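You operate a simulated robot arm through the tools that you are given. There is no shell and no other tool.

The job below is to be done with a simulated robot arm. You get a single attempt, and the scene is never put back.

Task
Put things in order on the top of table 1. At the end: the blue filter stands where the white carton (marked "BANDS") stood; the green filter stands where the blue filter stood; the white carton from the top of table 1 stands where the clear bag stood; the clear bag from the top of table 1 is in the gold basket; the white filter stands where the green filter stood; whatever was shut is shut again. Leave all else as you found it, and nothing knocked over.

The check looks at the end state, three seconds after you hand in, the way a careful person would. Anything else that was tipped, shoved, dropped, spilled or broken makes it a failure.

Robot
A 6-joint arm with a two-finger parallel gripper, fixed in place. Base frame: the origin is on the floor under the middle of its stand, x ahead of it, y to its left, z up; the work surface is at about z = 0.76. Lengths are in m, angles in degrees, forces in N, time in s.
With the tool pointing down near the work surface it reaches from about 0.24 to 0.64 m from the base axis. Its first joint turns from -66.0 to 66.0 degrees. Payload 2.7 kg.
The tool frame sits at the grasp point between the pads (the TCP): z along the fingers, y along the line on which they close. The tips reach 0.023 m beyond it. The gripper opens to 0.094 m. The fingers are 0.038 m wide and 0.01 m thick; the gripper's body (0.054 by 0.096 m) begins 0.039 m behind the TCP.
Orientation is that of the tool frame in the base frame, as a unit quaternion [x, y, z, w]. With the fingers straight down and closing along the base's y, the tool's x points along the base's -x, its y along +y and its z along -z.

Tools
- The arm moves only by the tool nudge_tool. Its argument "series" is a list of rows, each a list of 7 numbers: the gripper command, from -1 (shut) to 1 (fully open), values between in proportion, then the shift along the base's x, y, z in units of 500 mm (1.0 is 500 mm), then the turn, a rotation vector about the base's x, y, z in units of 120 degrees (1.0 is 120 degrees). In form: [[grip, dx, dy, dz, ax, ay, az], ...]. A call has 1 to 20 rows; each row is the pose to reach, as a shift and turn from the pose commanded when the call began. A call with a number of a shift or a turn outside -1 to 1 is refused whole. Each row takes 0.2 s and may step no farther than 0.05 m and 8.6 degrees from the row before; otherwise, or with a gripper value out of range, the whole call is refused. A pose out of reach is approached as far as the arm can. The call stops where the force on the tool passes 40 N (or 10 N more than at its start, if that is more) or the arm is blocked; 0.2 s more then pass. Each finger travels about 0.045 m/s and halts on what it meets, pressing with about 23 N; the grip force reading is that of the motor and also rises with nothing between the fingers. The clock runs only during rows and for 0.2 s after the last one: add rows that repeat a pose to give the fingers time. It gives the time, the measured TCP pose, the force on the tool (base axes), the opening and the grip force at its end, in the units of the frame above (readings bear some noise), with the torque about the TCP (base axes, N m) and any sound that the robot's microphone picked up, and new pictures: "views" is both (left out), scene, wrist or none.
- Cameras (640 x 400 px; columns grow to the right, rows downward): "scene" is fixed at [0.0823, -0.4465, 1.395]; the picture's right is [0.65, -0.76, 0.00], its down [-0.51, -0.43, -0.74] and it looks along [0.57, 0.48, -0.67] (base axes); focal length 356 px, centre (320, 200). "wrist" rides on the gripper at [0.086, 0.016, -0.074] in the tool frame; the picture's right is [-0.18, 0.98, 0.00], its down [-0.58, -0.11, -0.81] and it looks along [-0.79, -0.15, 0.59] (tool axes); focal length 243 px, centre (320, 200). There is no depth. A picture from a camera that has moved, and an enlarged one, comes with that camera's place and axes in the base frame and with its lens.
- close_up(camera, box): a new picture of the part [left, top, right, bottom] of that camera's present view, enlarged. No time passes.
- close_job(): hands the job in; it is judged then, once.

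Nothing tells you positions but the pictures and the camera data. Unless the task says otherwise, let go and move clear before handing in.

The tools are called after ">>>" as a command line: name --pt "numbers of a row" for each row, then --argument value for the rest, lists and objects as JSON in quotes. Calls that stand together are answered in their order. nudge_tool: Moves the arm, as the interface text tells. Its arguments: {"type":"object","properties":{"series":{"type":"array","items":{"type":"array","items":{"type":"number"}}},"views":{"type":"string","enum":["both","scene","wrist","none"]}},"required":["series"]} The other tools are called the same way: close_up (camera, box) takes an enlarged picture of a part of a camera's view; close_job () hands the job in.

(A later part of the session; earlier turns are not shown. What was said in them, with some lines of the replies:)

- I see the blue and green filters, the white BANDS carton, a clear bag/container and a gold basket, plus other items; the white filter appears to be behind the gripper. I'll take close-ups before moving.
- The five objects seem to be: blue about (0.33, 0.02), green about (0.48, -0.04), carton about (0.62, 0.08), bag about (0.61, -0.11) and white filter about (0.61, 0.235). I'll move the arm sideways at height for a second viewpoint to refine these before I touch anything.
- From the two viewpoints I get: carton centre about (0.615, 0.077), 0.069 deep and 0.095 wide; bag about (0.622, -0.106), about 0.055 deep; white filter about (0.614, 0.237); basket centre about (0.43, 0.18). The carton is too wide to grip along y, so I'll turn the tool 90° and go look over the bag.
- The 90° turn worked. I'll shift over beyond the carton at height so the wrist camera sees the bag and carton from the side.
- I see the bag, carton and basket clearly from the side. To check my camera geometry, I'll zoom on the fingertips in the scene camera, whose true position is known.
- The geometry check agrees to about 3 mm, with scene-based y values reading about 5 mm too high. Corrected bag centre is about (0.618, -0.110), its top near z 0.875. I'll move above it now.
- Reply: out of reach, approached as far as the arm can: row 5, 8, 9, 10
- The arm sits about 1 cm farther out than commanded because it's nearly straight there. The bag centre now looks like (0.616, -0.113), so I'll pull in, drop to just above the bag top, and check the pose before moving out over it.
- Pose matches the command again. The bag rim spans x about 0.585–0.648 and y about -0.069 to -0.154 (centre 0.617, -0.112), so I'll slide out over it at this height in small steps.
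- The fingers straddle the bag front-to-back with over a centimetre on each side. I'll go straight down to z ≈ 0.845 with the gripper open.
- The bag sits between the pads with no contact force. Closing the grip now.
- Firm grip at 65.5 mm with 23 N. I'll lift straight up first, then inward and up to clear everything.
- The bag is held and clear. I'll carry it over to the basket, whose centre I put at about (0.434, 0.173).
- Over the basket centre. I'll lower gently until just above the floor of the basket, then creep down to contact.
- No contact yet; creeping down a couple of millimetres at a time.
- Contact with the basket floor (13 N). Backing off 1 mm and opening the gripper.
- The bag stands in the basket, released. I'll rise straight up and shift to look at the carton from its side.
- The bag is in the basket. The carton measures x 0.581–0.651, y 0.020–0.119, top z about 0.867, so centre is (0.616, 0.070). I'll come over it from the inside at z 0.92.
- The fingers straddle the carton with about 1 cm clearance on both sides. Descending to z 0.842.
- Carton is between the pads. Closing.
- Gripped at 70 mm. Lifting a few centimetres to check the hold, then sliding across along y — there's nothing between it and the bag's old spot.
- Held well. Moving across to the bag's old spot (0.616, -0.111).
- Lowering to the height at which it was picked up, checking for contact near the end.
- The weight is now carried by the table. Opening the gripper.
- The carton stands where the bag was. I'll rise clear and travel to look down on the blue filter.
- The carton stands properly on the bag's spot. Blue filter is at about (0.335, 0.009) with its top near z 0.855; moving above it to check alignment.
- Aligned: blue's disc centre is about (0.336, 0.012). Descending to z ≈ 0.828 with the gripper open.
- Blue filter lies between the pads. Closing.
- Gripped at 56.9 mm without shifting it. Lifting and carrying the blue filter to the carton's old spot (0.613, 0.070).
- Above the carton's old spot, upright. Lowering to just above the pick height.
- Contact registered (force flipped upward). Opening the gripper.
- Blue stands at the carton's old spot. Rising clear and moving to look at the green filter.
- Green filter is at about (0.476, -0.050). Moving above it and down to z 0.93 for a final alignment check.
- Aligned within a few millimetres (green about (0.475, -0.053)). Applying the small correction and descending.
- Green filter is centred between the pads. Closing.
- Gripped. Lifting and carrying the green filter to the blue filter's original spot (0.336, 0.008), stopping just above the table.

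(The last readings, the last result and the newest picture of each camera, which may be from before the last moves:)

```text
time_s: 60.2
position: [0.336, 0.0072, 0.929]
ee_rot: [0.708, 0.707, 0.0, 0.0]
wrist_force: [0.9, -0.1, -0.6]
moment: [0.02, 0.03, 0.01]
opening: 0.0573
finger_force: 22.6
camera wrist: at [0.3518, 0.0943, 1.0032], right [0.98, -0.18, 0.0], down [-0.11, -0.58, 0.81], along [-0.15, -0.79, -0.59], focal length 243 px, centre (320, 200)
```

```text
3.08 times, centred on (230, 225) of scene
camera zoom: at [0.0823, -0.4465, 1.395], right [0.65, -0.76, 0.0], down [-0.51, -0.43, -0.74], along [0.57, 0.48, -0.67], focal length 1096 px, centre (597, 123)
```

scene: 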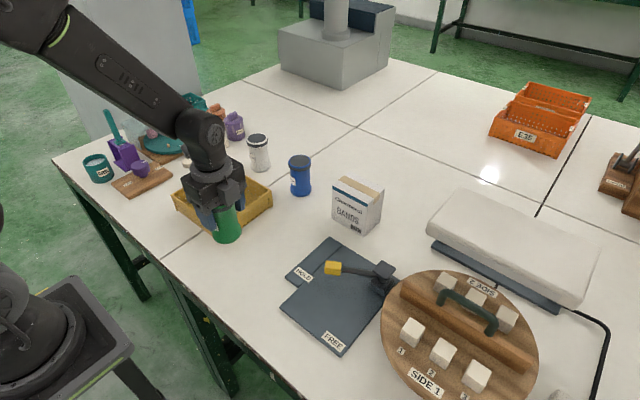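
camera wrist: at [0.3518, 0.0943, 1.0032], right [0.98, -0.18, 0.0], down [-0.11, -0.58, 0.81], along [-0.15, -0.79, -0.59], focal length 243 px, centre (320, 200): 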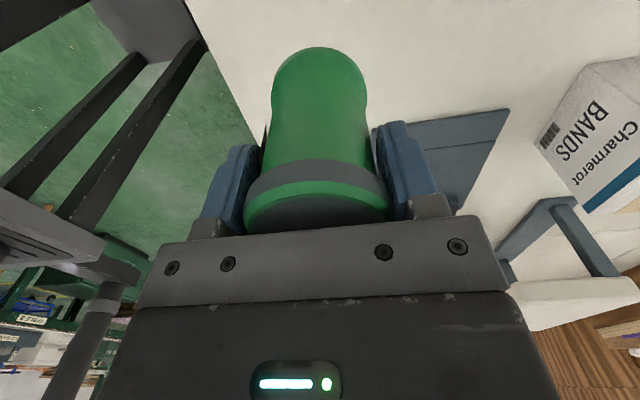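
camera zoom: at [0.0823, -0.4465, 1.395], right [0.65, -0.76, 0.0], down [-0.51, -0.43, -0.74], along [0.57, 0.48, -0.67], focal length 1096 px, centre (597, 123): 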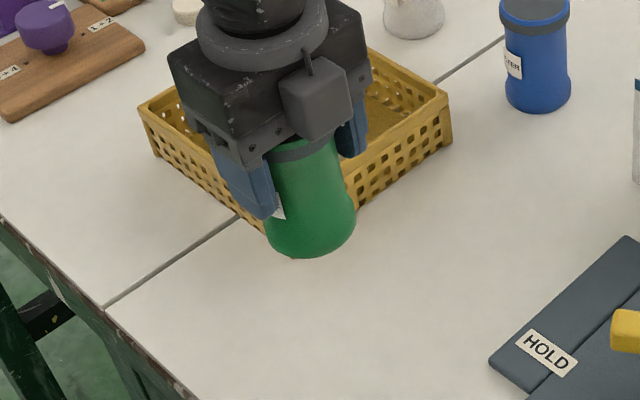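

Over the target, upright. Lowering.

>>> nudge_tool --pt "-1 0 0 -0.05 0 0 0" --pt "-1 0 0 -0.1 0 0 0" --pt "-1 0 0 -0.14 0 0 0" --pt "-1 0 0 -0.17 0 0 0" --pt "-1 0 0 -0.19 0 0 0" --pt "-1 0 0 -0.197 0 0 0" --pt "-1 0 0 -0.197 0 0 0" --views "none"

>>> nudge_tool --pt "-1 0 0 -0.001 0 0 0" --pt "-1 0 0 -0.003 0 0 0" --pt "-1 0 0 -0.003 0 0 0" --views "none"

```text
time_s: 61.8
position: [0.337, 0.0077, 0.8312]
ee_rot: [0.707, 0.707, 0.0, 0.0]
wrist_force: [0.5, 0.0, -0.9]
moment: [0.0, 0.06, 0.0]
opening: 0.0574
finger_force: 23.3
```

```text
time_s: 62.6
position: [0.3372, 0.0075, 0.8305]
ee_rot: [0.707, 0.707, 0.001, 0.001]
wrist_force: [-2.8, 1.3, 19.7]
moment: [0.05, 0.43, -0.02]
opening: 0.0576
finger_force: 23.0
```

Firm contact; easing up half a millimetre and opening.

>>> nudge_tool --pt "-1 0 0 0.002 0 0 0" --pt "-1 0 0 0.002 0 0 0" --pt "0.3 0 0 0.002 0 0 0" --pt "0.5 0 0 0.002 0 0 0" --pt "0.7 0 0 0.002 0 0 0" --pt "0.9 0 0 0.002 0 0 0" --pt "1 0 0 0.002 0 0 0" --pt "1 0 0 0.002 0 0 0" --views "both"

>>> close_up --camera "scene" --box '[160, 160, 300, 290]'

```text
time_s: 64.4
position: [0.3361, 0.0086, 0.83]
ee_rot: [0.707, 0.707, 0.0, 0.0]
wrist_force: [-0.1, 0.0, -0.6]
moment: [0.04, 0.0, 0.0]
opening: 0.094
finger_force: 0.0
camera wrist: at [0.3522, 0.0947, 0.905], right [0.98, -0.18, 0.0], down [-0.11, -0.58, 0.81], along [-0.15, -0.79, -0.59], focal length 243 px, centre (320, 200)
```

scene: 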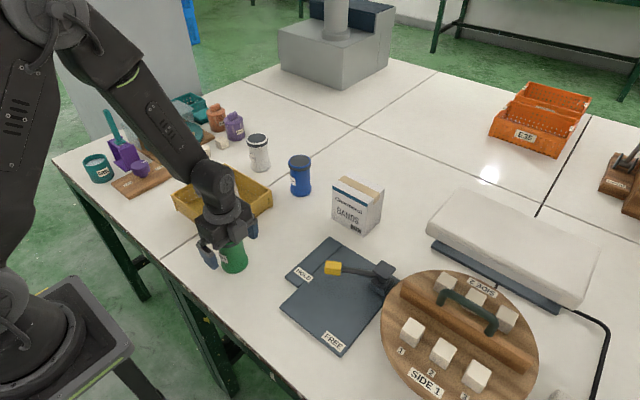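
wrist: 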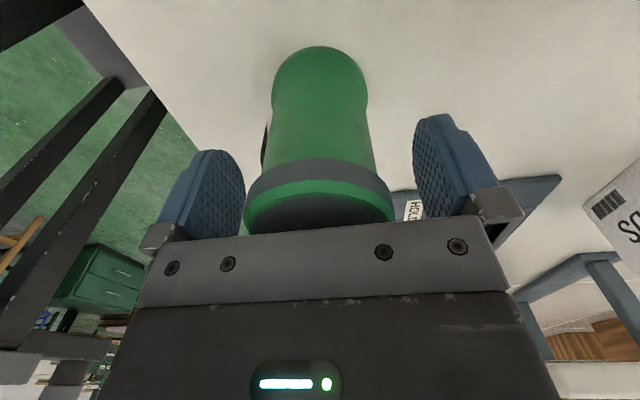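

```text
3.08 times, centred on (230, 225) of scene
camera zoom: at [0.0823, -0.4465, 1.395], right [0.65, -0.76, 0.0], down [-0.51, -0.43, -0.74], along [0.57, 0.48, -0.67], focal length 1096 px, centre (597, 123)
```

zoom: 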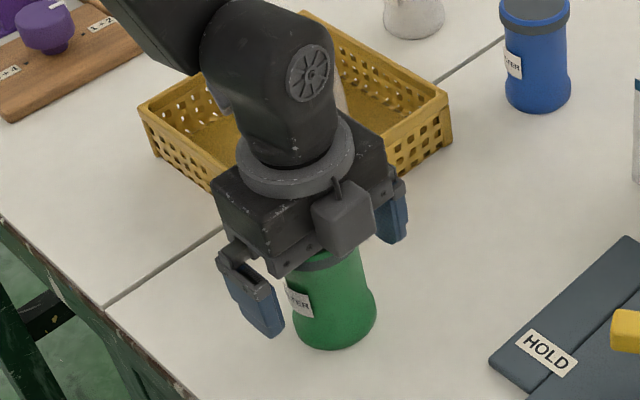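

Green stands exactly where blue stood. Next the white filter, which is slightly beyond straight-down reach, so I'll rise, turn the tool back to closing along y, and later tilt it outward about the closing axis so the filter stays upright.

>>> nudge_tool --pt "1 0 0 0.04 0 0 0" --pt "1 0 0 0.12 0 0 0" --pt "1 0 0 0.2 0 0 0" --pt "1 0 0 0.28 0 0 0" --pt "1 0 0 0.36 0 0 0" --pt "1 0 0 0.4 0 0 0" --pt "1 0 0 0.4 0 0 0" --views "none"

>>> nudge_tool --pt "1 0.0116 0.0349 0 0 0 0.0682" --pt "1 0.0233 0.0698 0 0 0 0.1364" --pt "1 0.0349 0.1047 0 0 0 0.2045" --pt "1 0.0465 0.1396 0 0 0 0.2727" --pt "1 0.0582 0.1745 0 0 0 0.3409" --pt "1 0.0698 0.2095 0 0 0 0.4091" --pt "1 0.0815 0.2444 0 0 0 0.4773" --pt "1 0.0931 0.2793 0 0 0 0.5455" --pt "1 0.1047 0.3142 0 0 0 0.6136" --pt "1 0.1164 0.3491 0 0 0 0.6818" --pt "1 0.128 0.384 0 0 0 0.75" --pt "1 0.128 0.384 0 0 0 0.75" --views "both"

>>> close_up --camera "wrist" --box '[200, 0, 440, 220]'

>>> close_up --camera "scene" --box '[160, 110, 400, 290]'

```text
time_s: 66.0
position: [0.3372, 0.0084, 1.0289]
ee_rot: [0.708, 0.707, 0.0, 0.0]
wrist_force: [0.3, -0.8, 0.1]
moment: [-0.01, -0.01, -0.03]
opening: 0.0937
finger_force: 0.0
```

```text
time_s: 68.6
position: [0.4017, 0.2, 1.0321]
ee_rot: [0.0, 1.0, 0.001, 0.0]
wrist_force: [1.0, -0.5, 0.1]
moment: [0.02, 0.02, 0.01]
opening: 0.0939
finger_force: 0.1
camera wrist: at [0.3144, 0.2158, 1.106], right [0.18, 0.98, 0.0], down [0.58, -0.11, 0.81], along [0.79, -0.15, -0.59], focal length 243 px, centre (320, 200)
```

scene: 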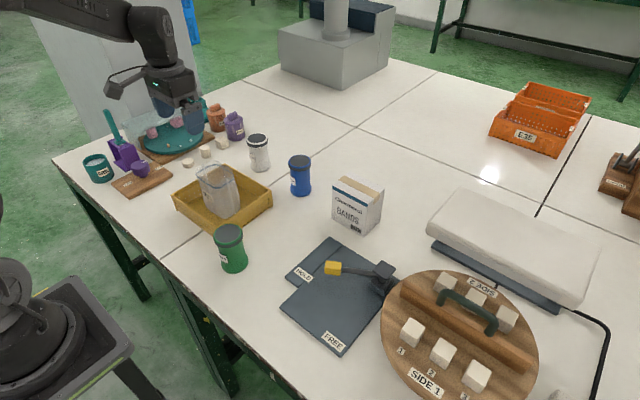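
wrist: 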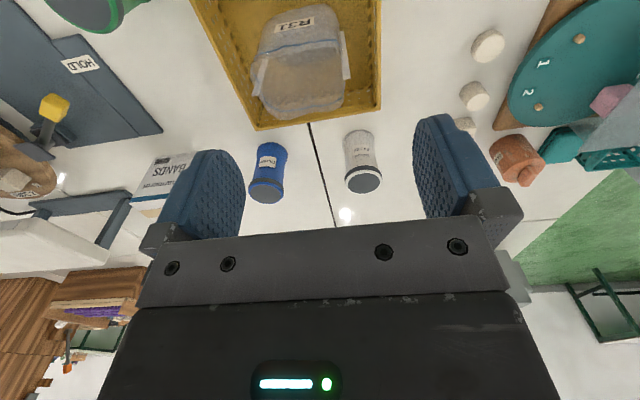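

```text
1.82 times, centred on (320, 110) of wrist
camera zoom: at [0.3144, 0.2158, 1.106], right [0.18, 0.98, 0.0], down [0.58, -0.11, 0.81], along [0.79, -0.15, -0.59], focal length 441 px, centre (320, 364)
```

zoom: 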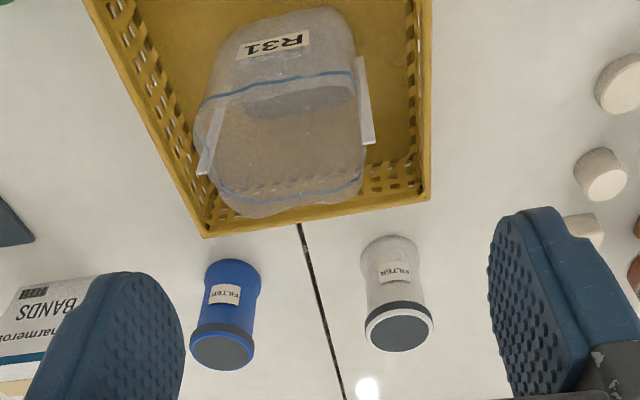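

```text
2.22 times, centred on (280, 200) of scene
camera zoom: at [0.0823, -0.4464, 1.395], right [0.65, -0.76, 0.0], down [-0.51, -0.43, -0.74], along [0.57, 0.48, -0.67], focal length 792 px, centre (409, 200)
```

zoom: 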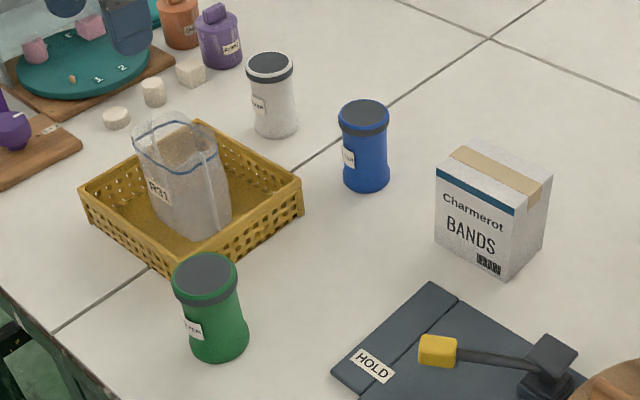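

Everything placed so far looks upright. Taking a tighter zoom on the white filter to pin its position.

>>> close_up --camera "wrist" --box '[320, 110, 400, 210]'

>>> close_up --camera "scene" --box '[230, 120, 320, 210]'

```text
4.00 times, centred on (360, 160) of wrist
camera zoom: at [0.3144, 0.2158, 1.106], right [0.18, 0.98, 0.0], down [0.58, -0.11, 0.81], along [0.79, -0.15, -0.59], focal length 970 px, centre (160, 360)
```

zoom: 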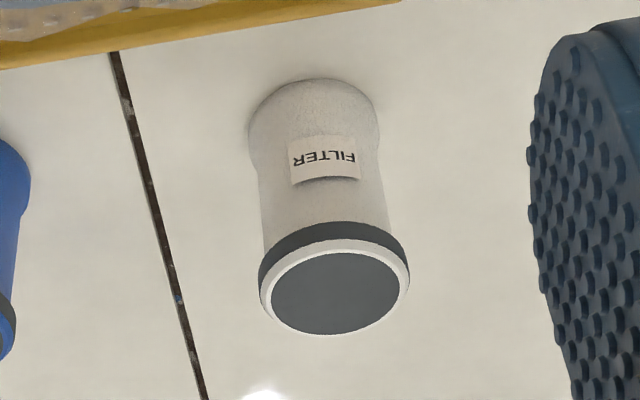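

```text
4.44 times, centred on (275, 165) of scene
camera zoom: at [0.0823, -0.4464, 1.395], right [0.65, -0.76, 0.0], down [-0.51, -0.43, -0.74], along [0.57, 0.48, -0.67], focal length 1584 px, centre (520, 356)
```

zoom: 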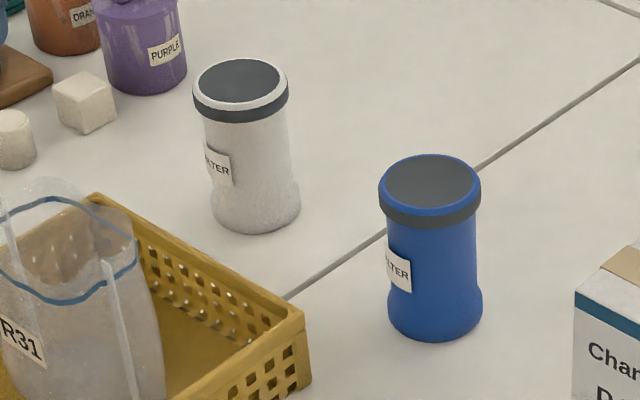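

White filter is at about (0.616, 0.231). I'll tilt the tool 12° outward about its closing axis and move partway out at height.

>>> nudge_tool --pt "1 0.06 0.01 0 0 -0.05 0" --pt "1 0.14 0.02 0 0 -0.1 0" --pt "1 0.22 0.03 0 0 -0.1 0" --pt "1 0.3 0.045 0 0 -0.1 0" --pt "1 0.36 0.062 0 0 -0.1 0" --pt "1 0.36 0.062 -0.08 0 -0.1 0" --pt "1 0.36 0.062 -0.16 0 -0.1 0" --pt "1 0.36 0.062 -0.16 0 -0.1 0" --views "both"

>>> close_up --camera "wrist" --box '[230, 0, 430, 200]'

>>> close_up --camera "scene" --box '[190, 70, 330, 210]'

```text
time_s: 70.4
position: [0.582, 0.2305, 0.9506]
ee_rot: [0.0, 0.995, 0.001, 0.104]
wrist_force: [-0.6, -0.6, -0.3]
moment: [-0.03, -0.01, 0.04]
opening: 0.0942
finger_force: 0.0
camera wrist: at [0.4809, 0.2467, 1.0055], right [0.18, 0.98, 0.04], down [0.4, -0.11, 0.91], along [0.9, -0.15, -0.41], focal length 243 px, centre (320, 200)
```

scene: 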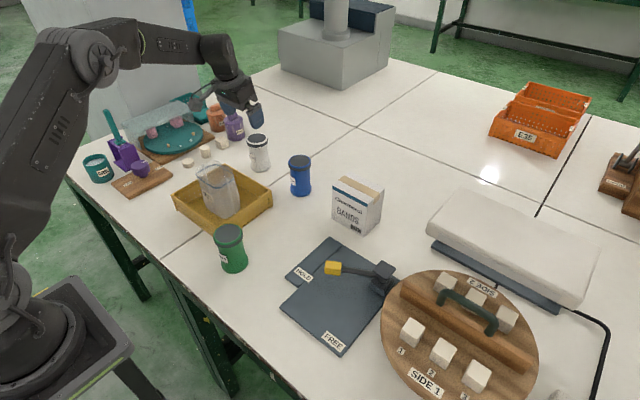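
wrist: 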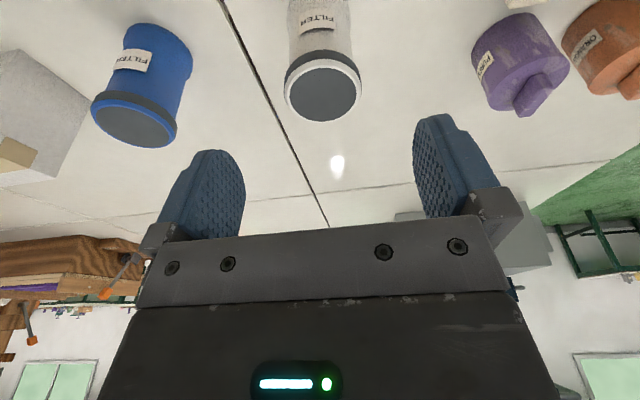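

```text
2.00 times, centred on (330, 100) of wrist
camera zoom: at [0.4809, 0.2467, 1.0055], right [0.18, 0.98, 0.04], down [0.4, -0.11, 0.91], along [0.9, -0.15, -0.41], focal length 485 px, centre (300, 400)
```

zoom: 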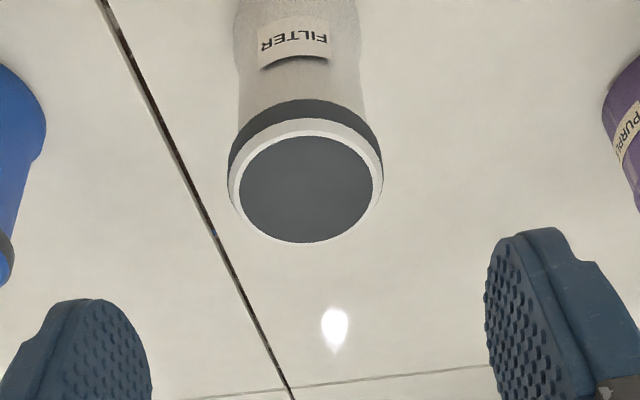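

```text
2.86 times, centred on (260, 140) of scene
camera zoom: at [0.0823, -0.4465, 1.395], right [0.65, -0.76, 0.0], down [-0.51, -0.43, -0.74], along [0.57, 0.48, -0.67], focal length 1018 px, centre (491, 371)
```

zoom: 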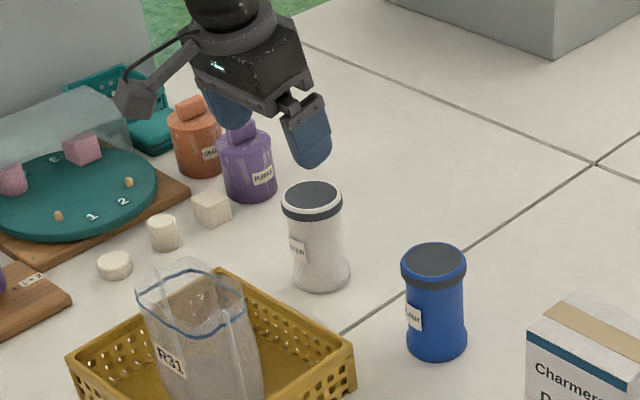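

White filter is at about (0.618, 0.230). Moving out over it and descending partway with the tilt held.

>>> nudge_tool --pt "1 0.025 -0.002 0 0 0 0" --pt "1 0.05 -0.002 0 0 0 0" --pt "1 0.074 -0.002 0 0 0 0" --pt "1 0.074 -0.002 -0.05 0 0 0" --pt "1 0.074 -0.002 -0.08 0 0 0" --pt "1 0.074 -0.002 -0.08 0 0 0" --views "both"

>>> close_up --camera "scene" --box '[190, 70, 330, 210]'

```text
time_s: 71.8
position: [0.6176, 0.2304, 0.9103]
ee_rot: [0.0, 0.995, 0.0, 0.104]
wrist_force: [-0.2, 0.4, 0.1]
moment: [0.01, 0.0, 0.02]
opening: 0.094
finger_force: 0.0
camera wrist: at [0.5178, 0.2463, 0.9655], right [0.18, 0.98, 0.04], down [0.4, -0.11, 0.91], along [0.9, -0.15, -0.41], focal length 243 px, centre (320, 200)
```

scene: 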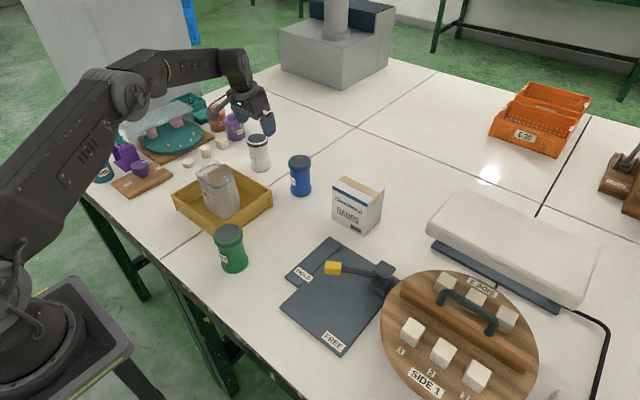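
wrist: 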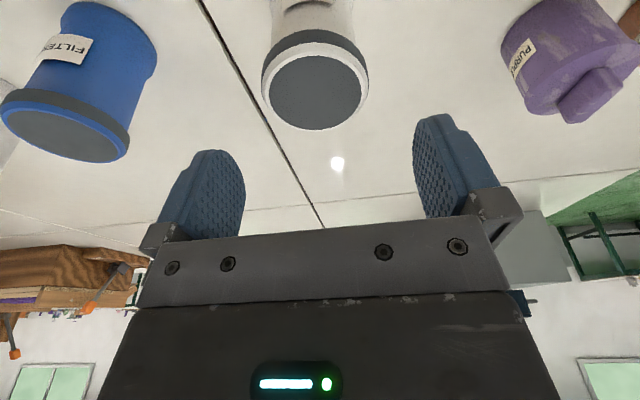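

```text
2.86 times, centred on (260, 140) of scene
camera zoom: at [0.0823, -0.4465, 1.395], right [0.65, -0.76, 0.0], down [-0.51, -0.43, -0.74], along [0.57, 0.48, -0.67], focal length 1018 px, centre (491, 371)
```

zoom: 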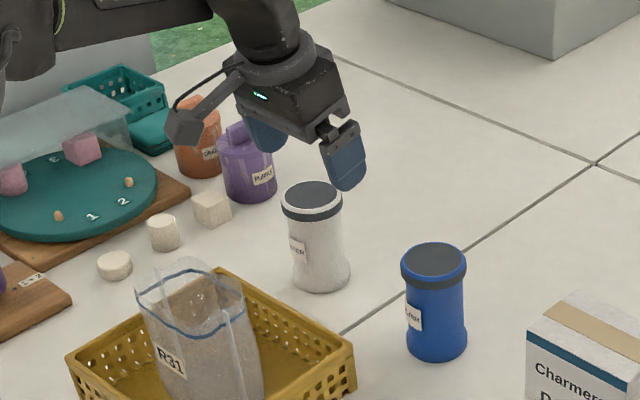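

Alignment confirmed (disc centre at 0.617, 0.230). Descending to grip height.

>>> nudge_tool --pt "1 0 0 -0.04 0 0 0" --pt "1 0 0 -0.08 0 0 0" --pt "1 0 0 -0.11 0 0 0" --pt "1 0 0 -0.14 0 0 0" --pt "1 0 0 -0.16 0 0 0" --pt "1 0 0 -0.16 0 0 0" --views "both"

>>> close_up --camera "scene" --box '[190, 70, 330, 210]'

```text
time_s: 73.2
position: [0.6174, 0.2305, 0.8296]
ee_rot: [-0.001, 0.994, 0.0, 0.105]
wrist_force: [0.3, -0.3, 0.5]
moment: [0.02, -0.01, -0.01]
opening: 0.0941
finger_force: 0.0
camera wrist: at [0.5168, 0.2461, 0.8852], right [0.18, 0.98, 0.04], down [0.4, -0.11, 0.91], along [0.9, -0.15, -0.41], focal length 243 px, centre (320, 200)
```

scene: 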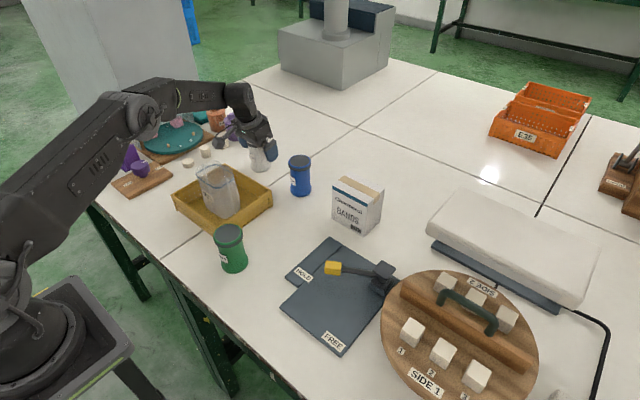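
wrist: 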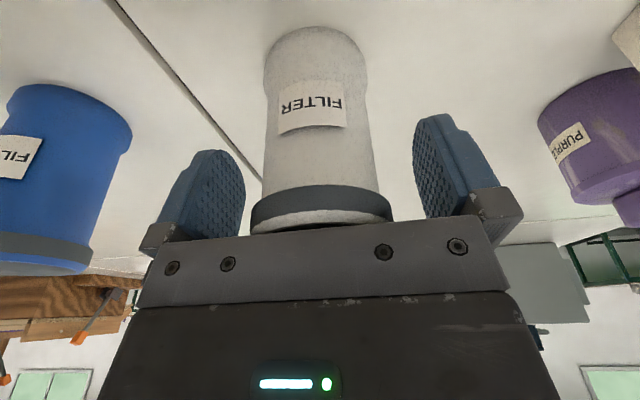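

```text
2.86 times, centred on (260, 140) of scene
camera zoom: at [0.0823, -0.4465, 1.395], right [0.65, -0.76, 0.0], down [-0.51, -0.43, -0.74], along [0.57, 0.48, -0.67], focal length 1018 px, centre (491, 371)
```

zoom: 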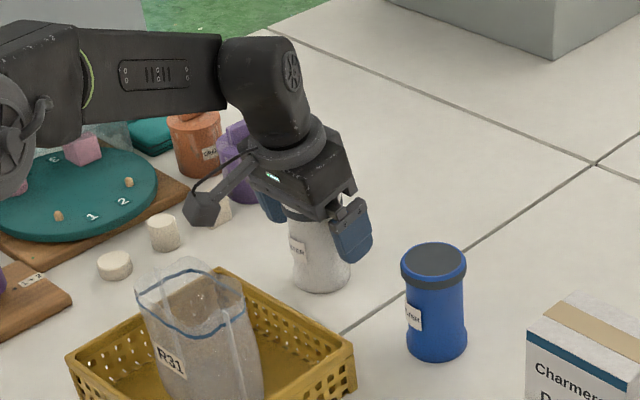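

Filter is between the pads (centre about (0.6175, 0.231)). Closing.

>>> nudge_tool --pt "0.7 0 0 0 0 0 0" --pt "0.5 0 0 0 0 0 0" --pt "0.3 0 0 0 0 0 0" --pt "0.1 0 0 0 0 0 0" --pt "-1 0 0 0 0 0 0" --pt "-1 0 0 0 0 0 0" --pt "-1 0 0 0 0 0 0" --views "both"

>>> close_up --camera "scene" --box '[190, 70, 330, 210]'

```text
time_s: 74.8
position: [0.6169, 0.2305, 0.8307]
ee_rot: [-0.001, 0.995, 0.0, 0.104]
wrist_force: [-0.1, 0.1, -0.2]
moment: [0.07, -0.03, -0.01]
opening: 0.0572
finger_force: 23.0
camera wrist: at [0.5167, 0.2461, 0.8853], right [0.18, 0.98, 0.04], down [0.4, -0.11, 0.91], along [0.9, -0.15, -0.41], focal length 243 px, centre (320, 200)
```

scene: 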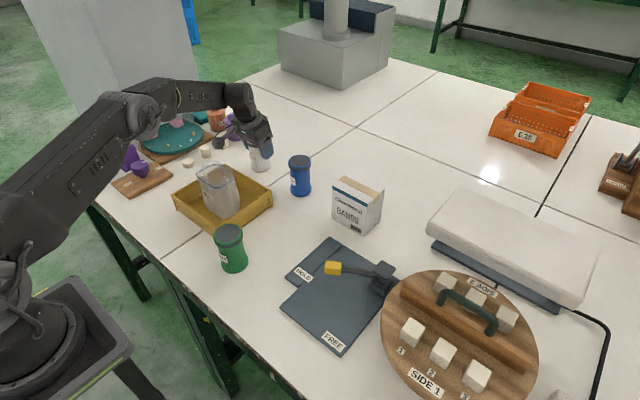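
wrist: 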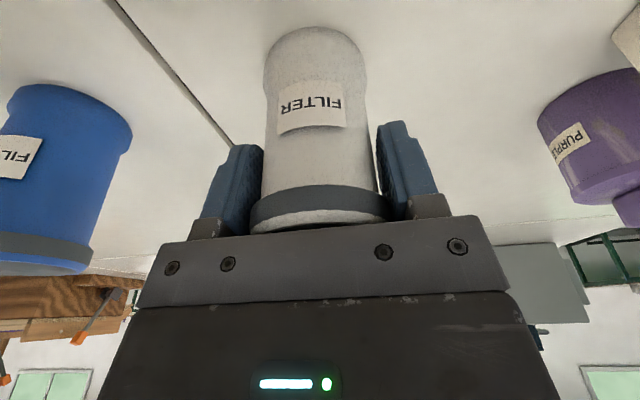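

```text
2.86 times, centred on (260, 140) of scene
camera zoom: at [0.0823, -0.4465, 1.395], right [0.65, -0.76, 0.0], down [-0.51, -0.43, -0.74], along [0.57, 0.48, -0.67], focal length 1018 px, centre (491, 371)
```

zoom: 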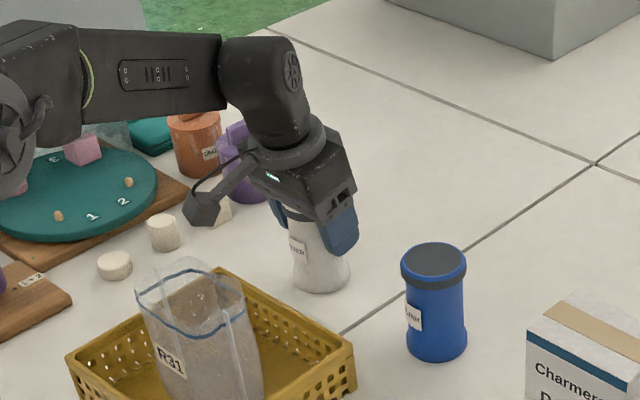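

Gripped. Lifting, then swinging over to green's old spot with a 20° turn about the vertical to keep the camera away from the green filter.

>>> nudge_tool --pt "-1 0 0 0.03 0 0 0" --pt "-1 0 0 0.09 0 0 0" --pt "-1 0 0 0.16 0 0 0" --pt "-1 0 0 0.22 0 0 0" --pt "-1 -0.03 -0.03 0.28 0 0 0" --pt "-1 -0.06 -0.08 0.33 0 0 0" --pt "-1 -0.09 -0.15 0.34 0 0 0" --pt "-1 -0.09 -0.15 0.34 0 0 0" --views "both"

>>> close_up --camera "scene" --box '[170, 50, 350, 210]'

```text
time_s: 76.6
position: [0.5727, 0.1546, 1.0016]
ee_rot: [0.0, 0.994, 0.0, 0.105]
wrist_force: [-0.8, 0.2, -0.6]
moment: [0.03, -0.02, -0.02]
opening: 0.057
finger_force: 23.1
camera wrist: at [0.4711, 0.1714, 1.056], right [0.18, 0.98, 0.04], down [0.4, -0.11, 0.91], along [0.9, -0.15, -0.41], focal length 243 px, centre (320, 200)
```

scene: 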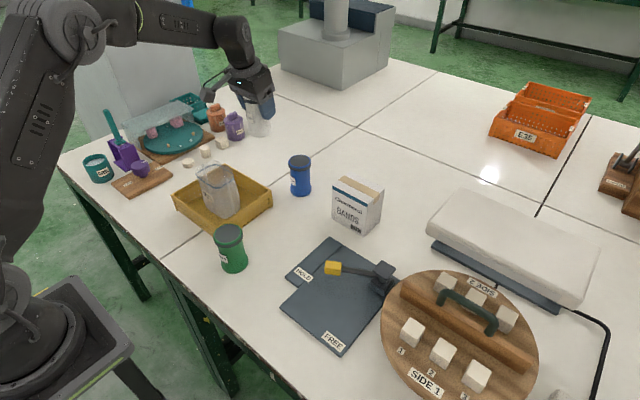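
wrist: 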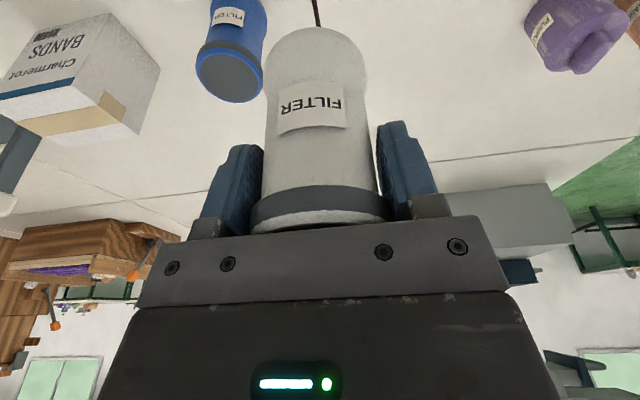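

```text
2.50 times, centred on (260, 130) of scene
camera zoom: at [0.0823, -0.4465, 1.395], right [0.65, -0.76, 0.0], down [-0.51, -0.43, -0.74], along [0.57, 0.48, -0.67], focal length 891 px, centre (470, 375)
```

zoom: 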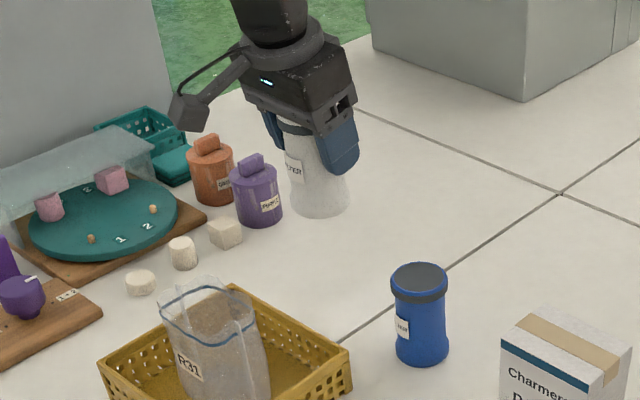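

The filter hangs upright with no slip. Continuing to green's old spot (0.474, -0.0525).

>>> nudge_tool --pt "-1 -0.0327 -0.0692 0 0 0 0.0278" --pt "-1 -0.0653 -0.1383 0 0 0 0.0556" --pt "-1 -0.098 -0.2075 0 0 0 0.0833" --pt "-1 -0.1307 -0.2767 0 0 0 0.1111" --pt "-1 -0.1633 -0.3458 0 0 0 0.1389" --pt "-1 -0.196 -0.415 0 0 0 0.1667" --pt "-1 -0.196 -0.415 -0.07 0 0 0.1667" --pt "-1 -0.196 -0.415 -0.14 0 0 0.1667" --pt "-1 -0.196 -0.415 -0.18 0 0 0.1667" --pt "-1 -0.196 -0.415 -0.18 0 0 0.1667" --views "both"

>>> close_up --camera "scene" --box '[200, 120, 360, 280]'

```text
time_s: 78.8
position: [0.4731, -0.0525, 0.9106]
ee_rot: [-0.172, 0.979, 0.018, 0.103]
wrist_force: [-0.2, -0.4, -1.8]
moment: [-0.02, 0.02, 0.01]
opening: 0.0573
finger_force: 22.8
camera wrist: at [0.3739, -0.0713, 0.9657], right [-0.17, 0.99, 0.04], down [0.41, 0.03, 0.91], along [0.89, 0.17, -0.41], focal length 243 px, centre (320, 200)
```

scene: 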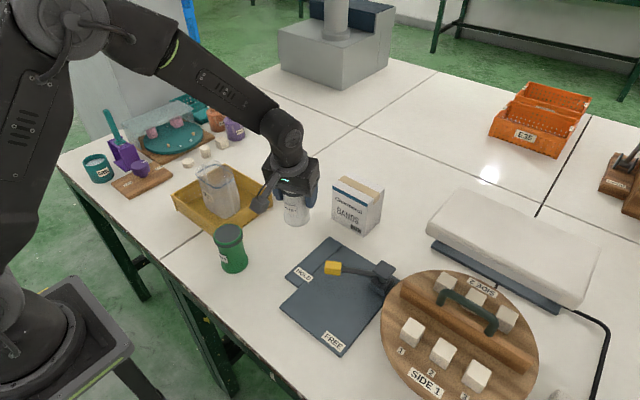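
wrist: 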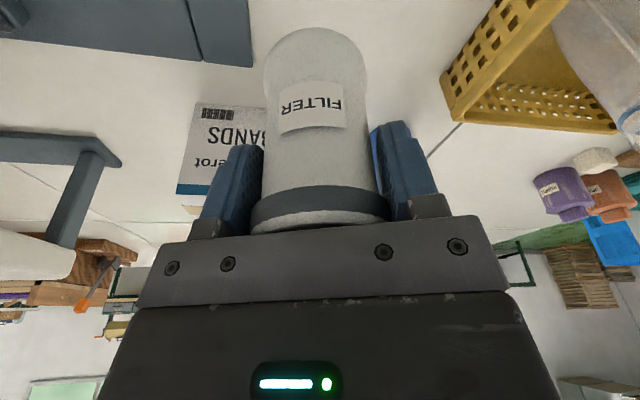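

```text
2.50 times, centred on (280, 200) of scene
camera zoom: at [0.0823, -0.4465, 1.395], right [0.65, -0.76, 0.0], down [-0.51, -0.43, -0.74], along [0.57, 0.48, -0.67], focal length 891 px, centre (420, 200)
```

zoom: 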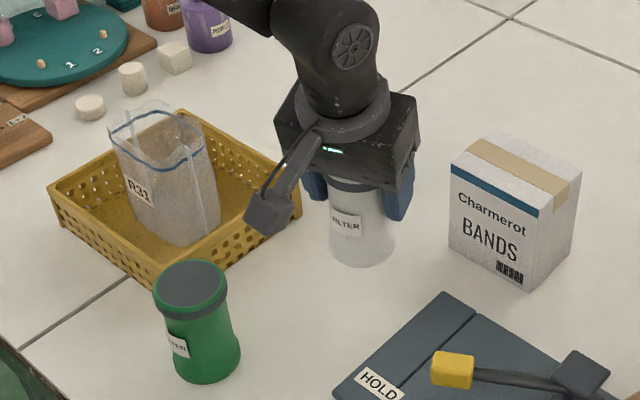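

Above the spot, upright and clear of neighbours. Lowering to just above the table.

>>> nudge_tool --pt "-1 0 0 -0.04 0 0 0" --pt "-1 0 0 -0.08 0 0 0" --pt "-1 0 0 -0.11 0 0 0" --pt "-1 0 0 -0.14 0 0 0" --pt "-1 0 0 -0.154 0 0 0" --pt "-1 0 0 -0.157 0 0 0" --pt "-1 0 0 -0.157 0 0 0" --views "scene"

>>> nudge_tool --pt "-1 0 0 -0.001 0 0 0" --pt "-1 0 0 -0.002 0 0 0" --pt "-1 0 0 -0.002 0 0 0" --views "none"

```text
time_s: 80.4
position: [0.474, -0.0523, 0.8323]
ee_rot: [-0.173, 0.979, 0.018, 0.103]
wrist_force: [-0.2, -0.4, -2.2]
moment: [-0.01, 0.03, 0.01]
opening: 0.057
finger_force: 22.9
```

scene: 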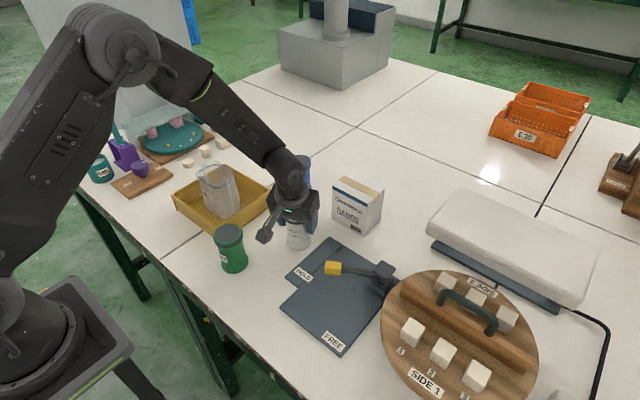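

```text
time_s: 81.2
position: [0.4736, -0.0523, 0.8326]
ee_rot: [-0.173, 0.979, 0.018, 0.103]
wrist_force: [-0.2, 0.5, -1.9]
moment: [0.02, 0.02, 0.03]
opening: 0.0571
finger_force: 23.3
```

>>> nudge_tool --pt "-1 0 0 -0.001 0 0 0" --pt "-1 0 0 -0.002 0 0 0" --pt "-1 0 0 -0.002 0 0 0" --views "none"

```text
time_s: 82.0
position: [0.4736, -0.0523, 0.8308]
ee_rot: [-0.173, 0.979, 0.018, 0.103]
wrist_force: [0.8, 0.0, -1.3]
moment: [0.03, 0.01, -0.01]
opening: 0.0574
finger_force: 23.3
```

>>> nudge_tool --pt "-1 0 0 -0.001 0 0 0" --pt "-1 0 0 -0.002 0 0 0" --pt "-1 0 0 -0.002 0 0 0" --views "none"

```text
time_s: 82.8
position: [0.4746, -0.0536, 0.8306]
ee_rot: [-0.173, 0.979, 0.019, 0.103]
wrist_force: [-4.5, 0.6, 7.6]
moment: [0.1, 0.22, 0.04]
opening: 0.0572
finger_force: 22.8
```

Contact with the table. Opening the gripper.

>>> nudge_tool --pt "-1 0 0 0.001 0 0 0" --pt "0.3 0 0 0.001 0 0 0" --pt "0.5 0 0 0.001 0 0 0" --pt "0.7 0 0 0.001 0 0 0" --pt "0.9 0 0 0.001 0 0 0" --pt "1 0 0 0.001 0 0 0" --pt "1 0 0 0.001 0 0 0" --views "both"

>>> close_up --camera "scene" --box '[200, 120, 360, 280]'

```text
time_s: 84.4
position: [0.4738, -0.0526, 0.8301]
ee_rot: [-0.173, 0.979, 0.018, 0.103]
wrist_force: [0.1, 0.0, -0.2]
moment: [-0.02, 0.01, -0.01]
opening: 0.094
finger_force: 0.1
camera wrist: at [0.3746, -0.072, 0.8852], right [-0.17, 0.99, 0.04], down [0.41, 0.03, 0.91], along [0.89, 0.17, -0.41], focal length 243 px, centre (320, 200)
```

scene: 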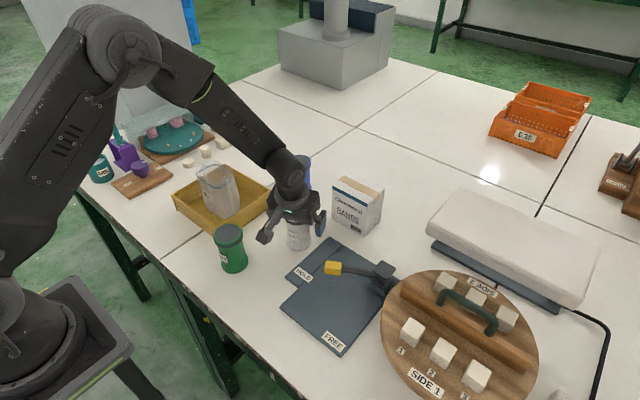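
wrist: 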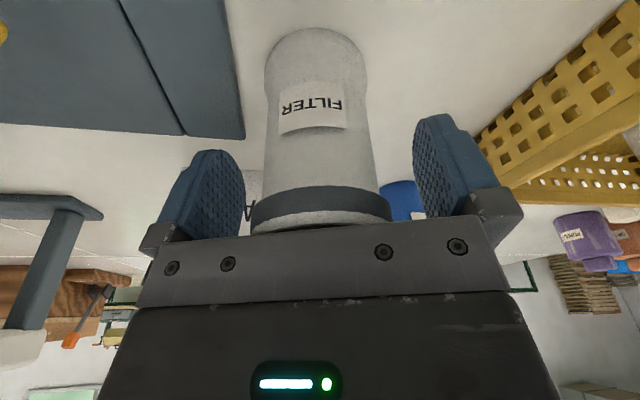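

```text
2.50 times, centred on (280, 200) of scene
camera zoom: at [0.0823, -0.4465, 1.395], right [0.65, -0.76, 0.0], down [-0.51, -0.43, -0.74], along [0.57, 0.48, -0.67], focal length 891 px, centre (420, 200)
```

zoom: 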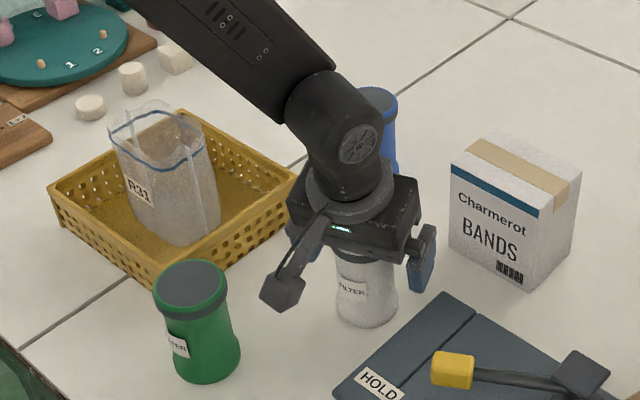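

White stands on green's old spot. Rising straight up, then levelling the tool and backing off for a full inspection.

>>> nudge_tool --pt "1 0 0 0.03 0 0 0" --pt "1 0 0 0.1 0 0 0" --pt "1 0 0 0.18 0 0 0" --pt "1 0 0 0.26 0 0 0" --pt "1 0 0 0.34 0 0 0" --pt "1 0 0 0.42 0 0 0" --pt "1 -0.06 0 0.48 0 0 -0.0556" --pt "1 -0.12 0 0.52 0 0 -0.1111" --pt "1 -0.18 0 0.54 0 0 -0.1667" --pt "1 -0.18 0 0.54 0 0 -0.1667" --views "none"

>>> nudge_tool --pt "1 -0.05 0.08 0 0 0.05 0" --pt "1 -0.1 0.16 0 0 0.1 0" --pt "1 -0.13 0.24 0 0 0.1 0" --pt "1 -0.16 0.32 0 0 0.1 0" --pt "1 -0.16 0.4 0 0 0.1 0" --pt "1 -0.16 0.4 0 0 0.1 0" --views "both"

>>> close_up --camera "scene" --box '[160, 120, 400, 290]'

>>> close_up --camera "scene" --box '[40, 60, 280, 240]'

>>> close_up --camera "wrist" --box '[0, 0, 450, 240]'

```text
time_s: 86.6
position: [0.3836, -0.0531, 1.0999]
ee_rot: [0.001, 0.994, -0.001, 0.105]
wrist_force: [0.5, 0.0, -0.9]
moment: [-0.02, 0.03, 0.01]
opening: 0.0943
finger_force: 0.1
```

```text
time_s: 88.0
position: [0.3059, 0.1461, 1.0982]
ee_rot: [0.0, 1.0, -0.001, 0.0]
wrist_force: [-0.5, 0.7, 0.1]
moment: [0.01, -0.01, -0.02]
opening: 0.094
finger_force: 0.0
camera wrist: at [0.2183, 0.1632, 1.1728], right [0.18, 0.98, 0.0], down [0.58, -0.11, 0.81], along [0.79, -0.15, -0.59], focal length 243 px, centre (320, 200)
```

scene: 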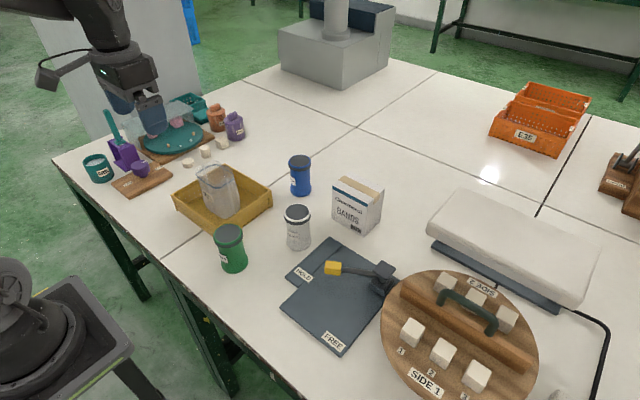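
wrist: 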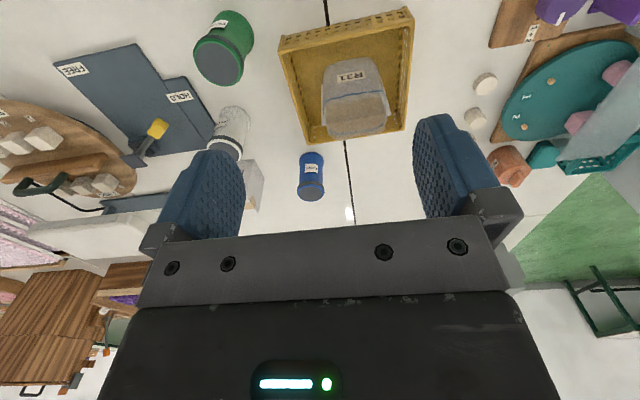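

```text
2.35 times, centred on (280, 205) of scene
camera zoom: at [0.0823, -0.4464, 1.395], right [0.65, -0.76, 0.0], down [-0.51, -0.43, -0.74], along [0.57, 0.48, -0.67], focal length 838 px, centre (414, 188)
```

zoom: 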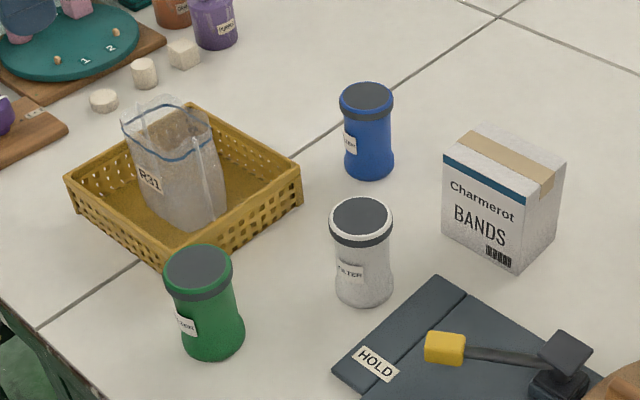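

```text
2.22 times, centred on (160, 150) of scene
camera zoom: at [0.0823, -0.4464, 1.395], right [0.65, -0.76, 0.0], down [-0.51, -0.43, -0.74], along [0.57, 0.48, -0.67], focal length 792 px, centre (676, 311)
```

zoom: 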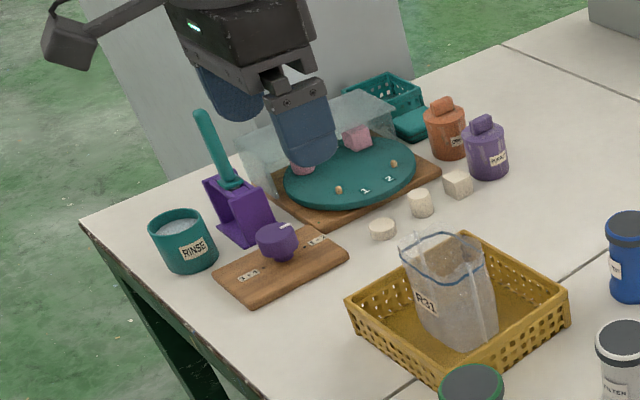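

```text
1.42 times, centred on (225, 120) of wrist
camera zoom: at [0.2183, 0.1632, 1.1728], right [0.18, 0.98, 0.0], down [0.58, -0.11, 0.81], along [0.79, -0.15, -0.59], focal length 345 px, centre (455, 314)
```

zoom: 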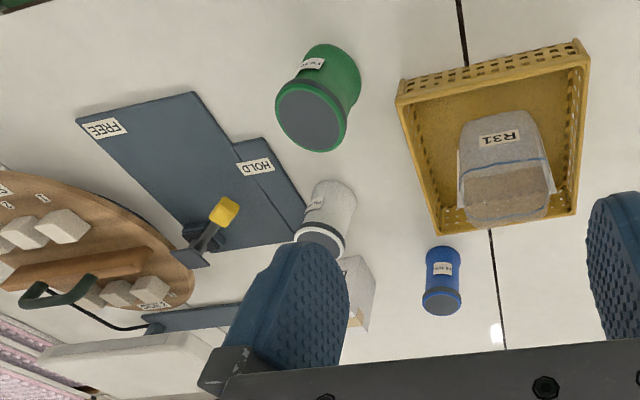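

All five items stand upright where they should be: blue on the carton's spot, green on blue's, the carton on the bag's, white on green's, and the bag in the basket. The basket and the other items haven't moved, and the arm is clear, so I'm handing in.

>>> close_job

```text
The job is handed in.
```

The job is done and handed in; I haven't seen the check's verdict. In the last pictures, taken after I let go and moved the arm clear, everything was upright:

- **Clear bag:** standing in the gold basket.
- **White carton ("BANDS"):** where the clear bag stood.
- **Blue filter:** where the carton stood.
- **Green filter:** where the blue filter stood.
- **White filter:** where the green filter stood.

By my camera estimates, each swapped item is within about 5 mm of the spot it replaced. The basket's corner is in the same place as at the start, and nothing else looked disturbed. I opened nothing, so there was nothing to shut again; the bag's top was open at the start and still is.
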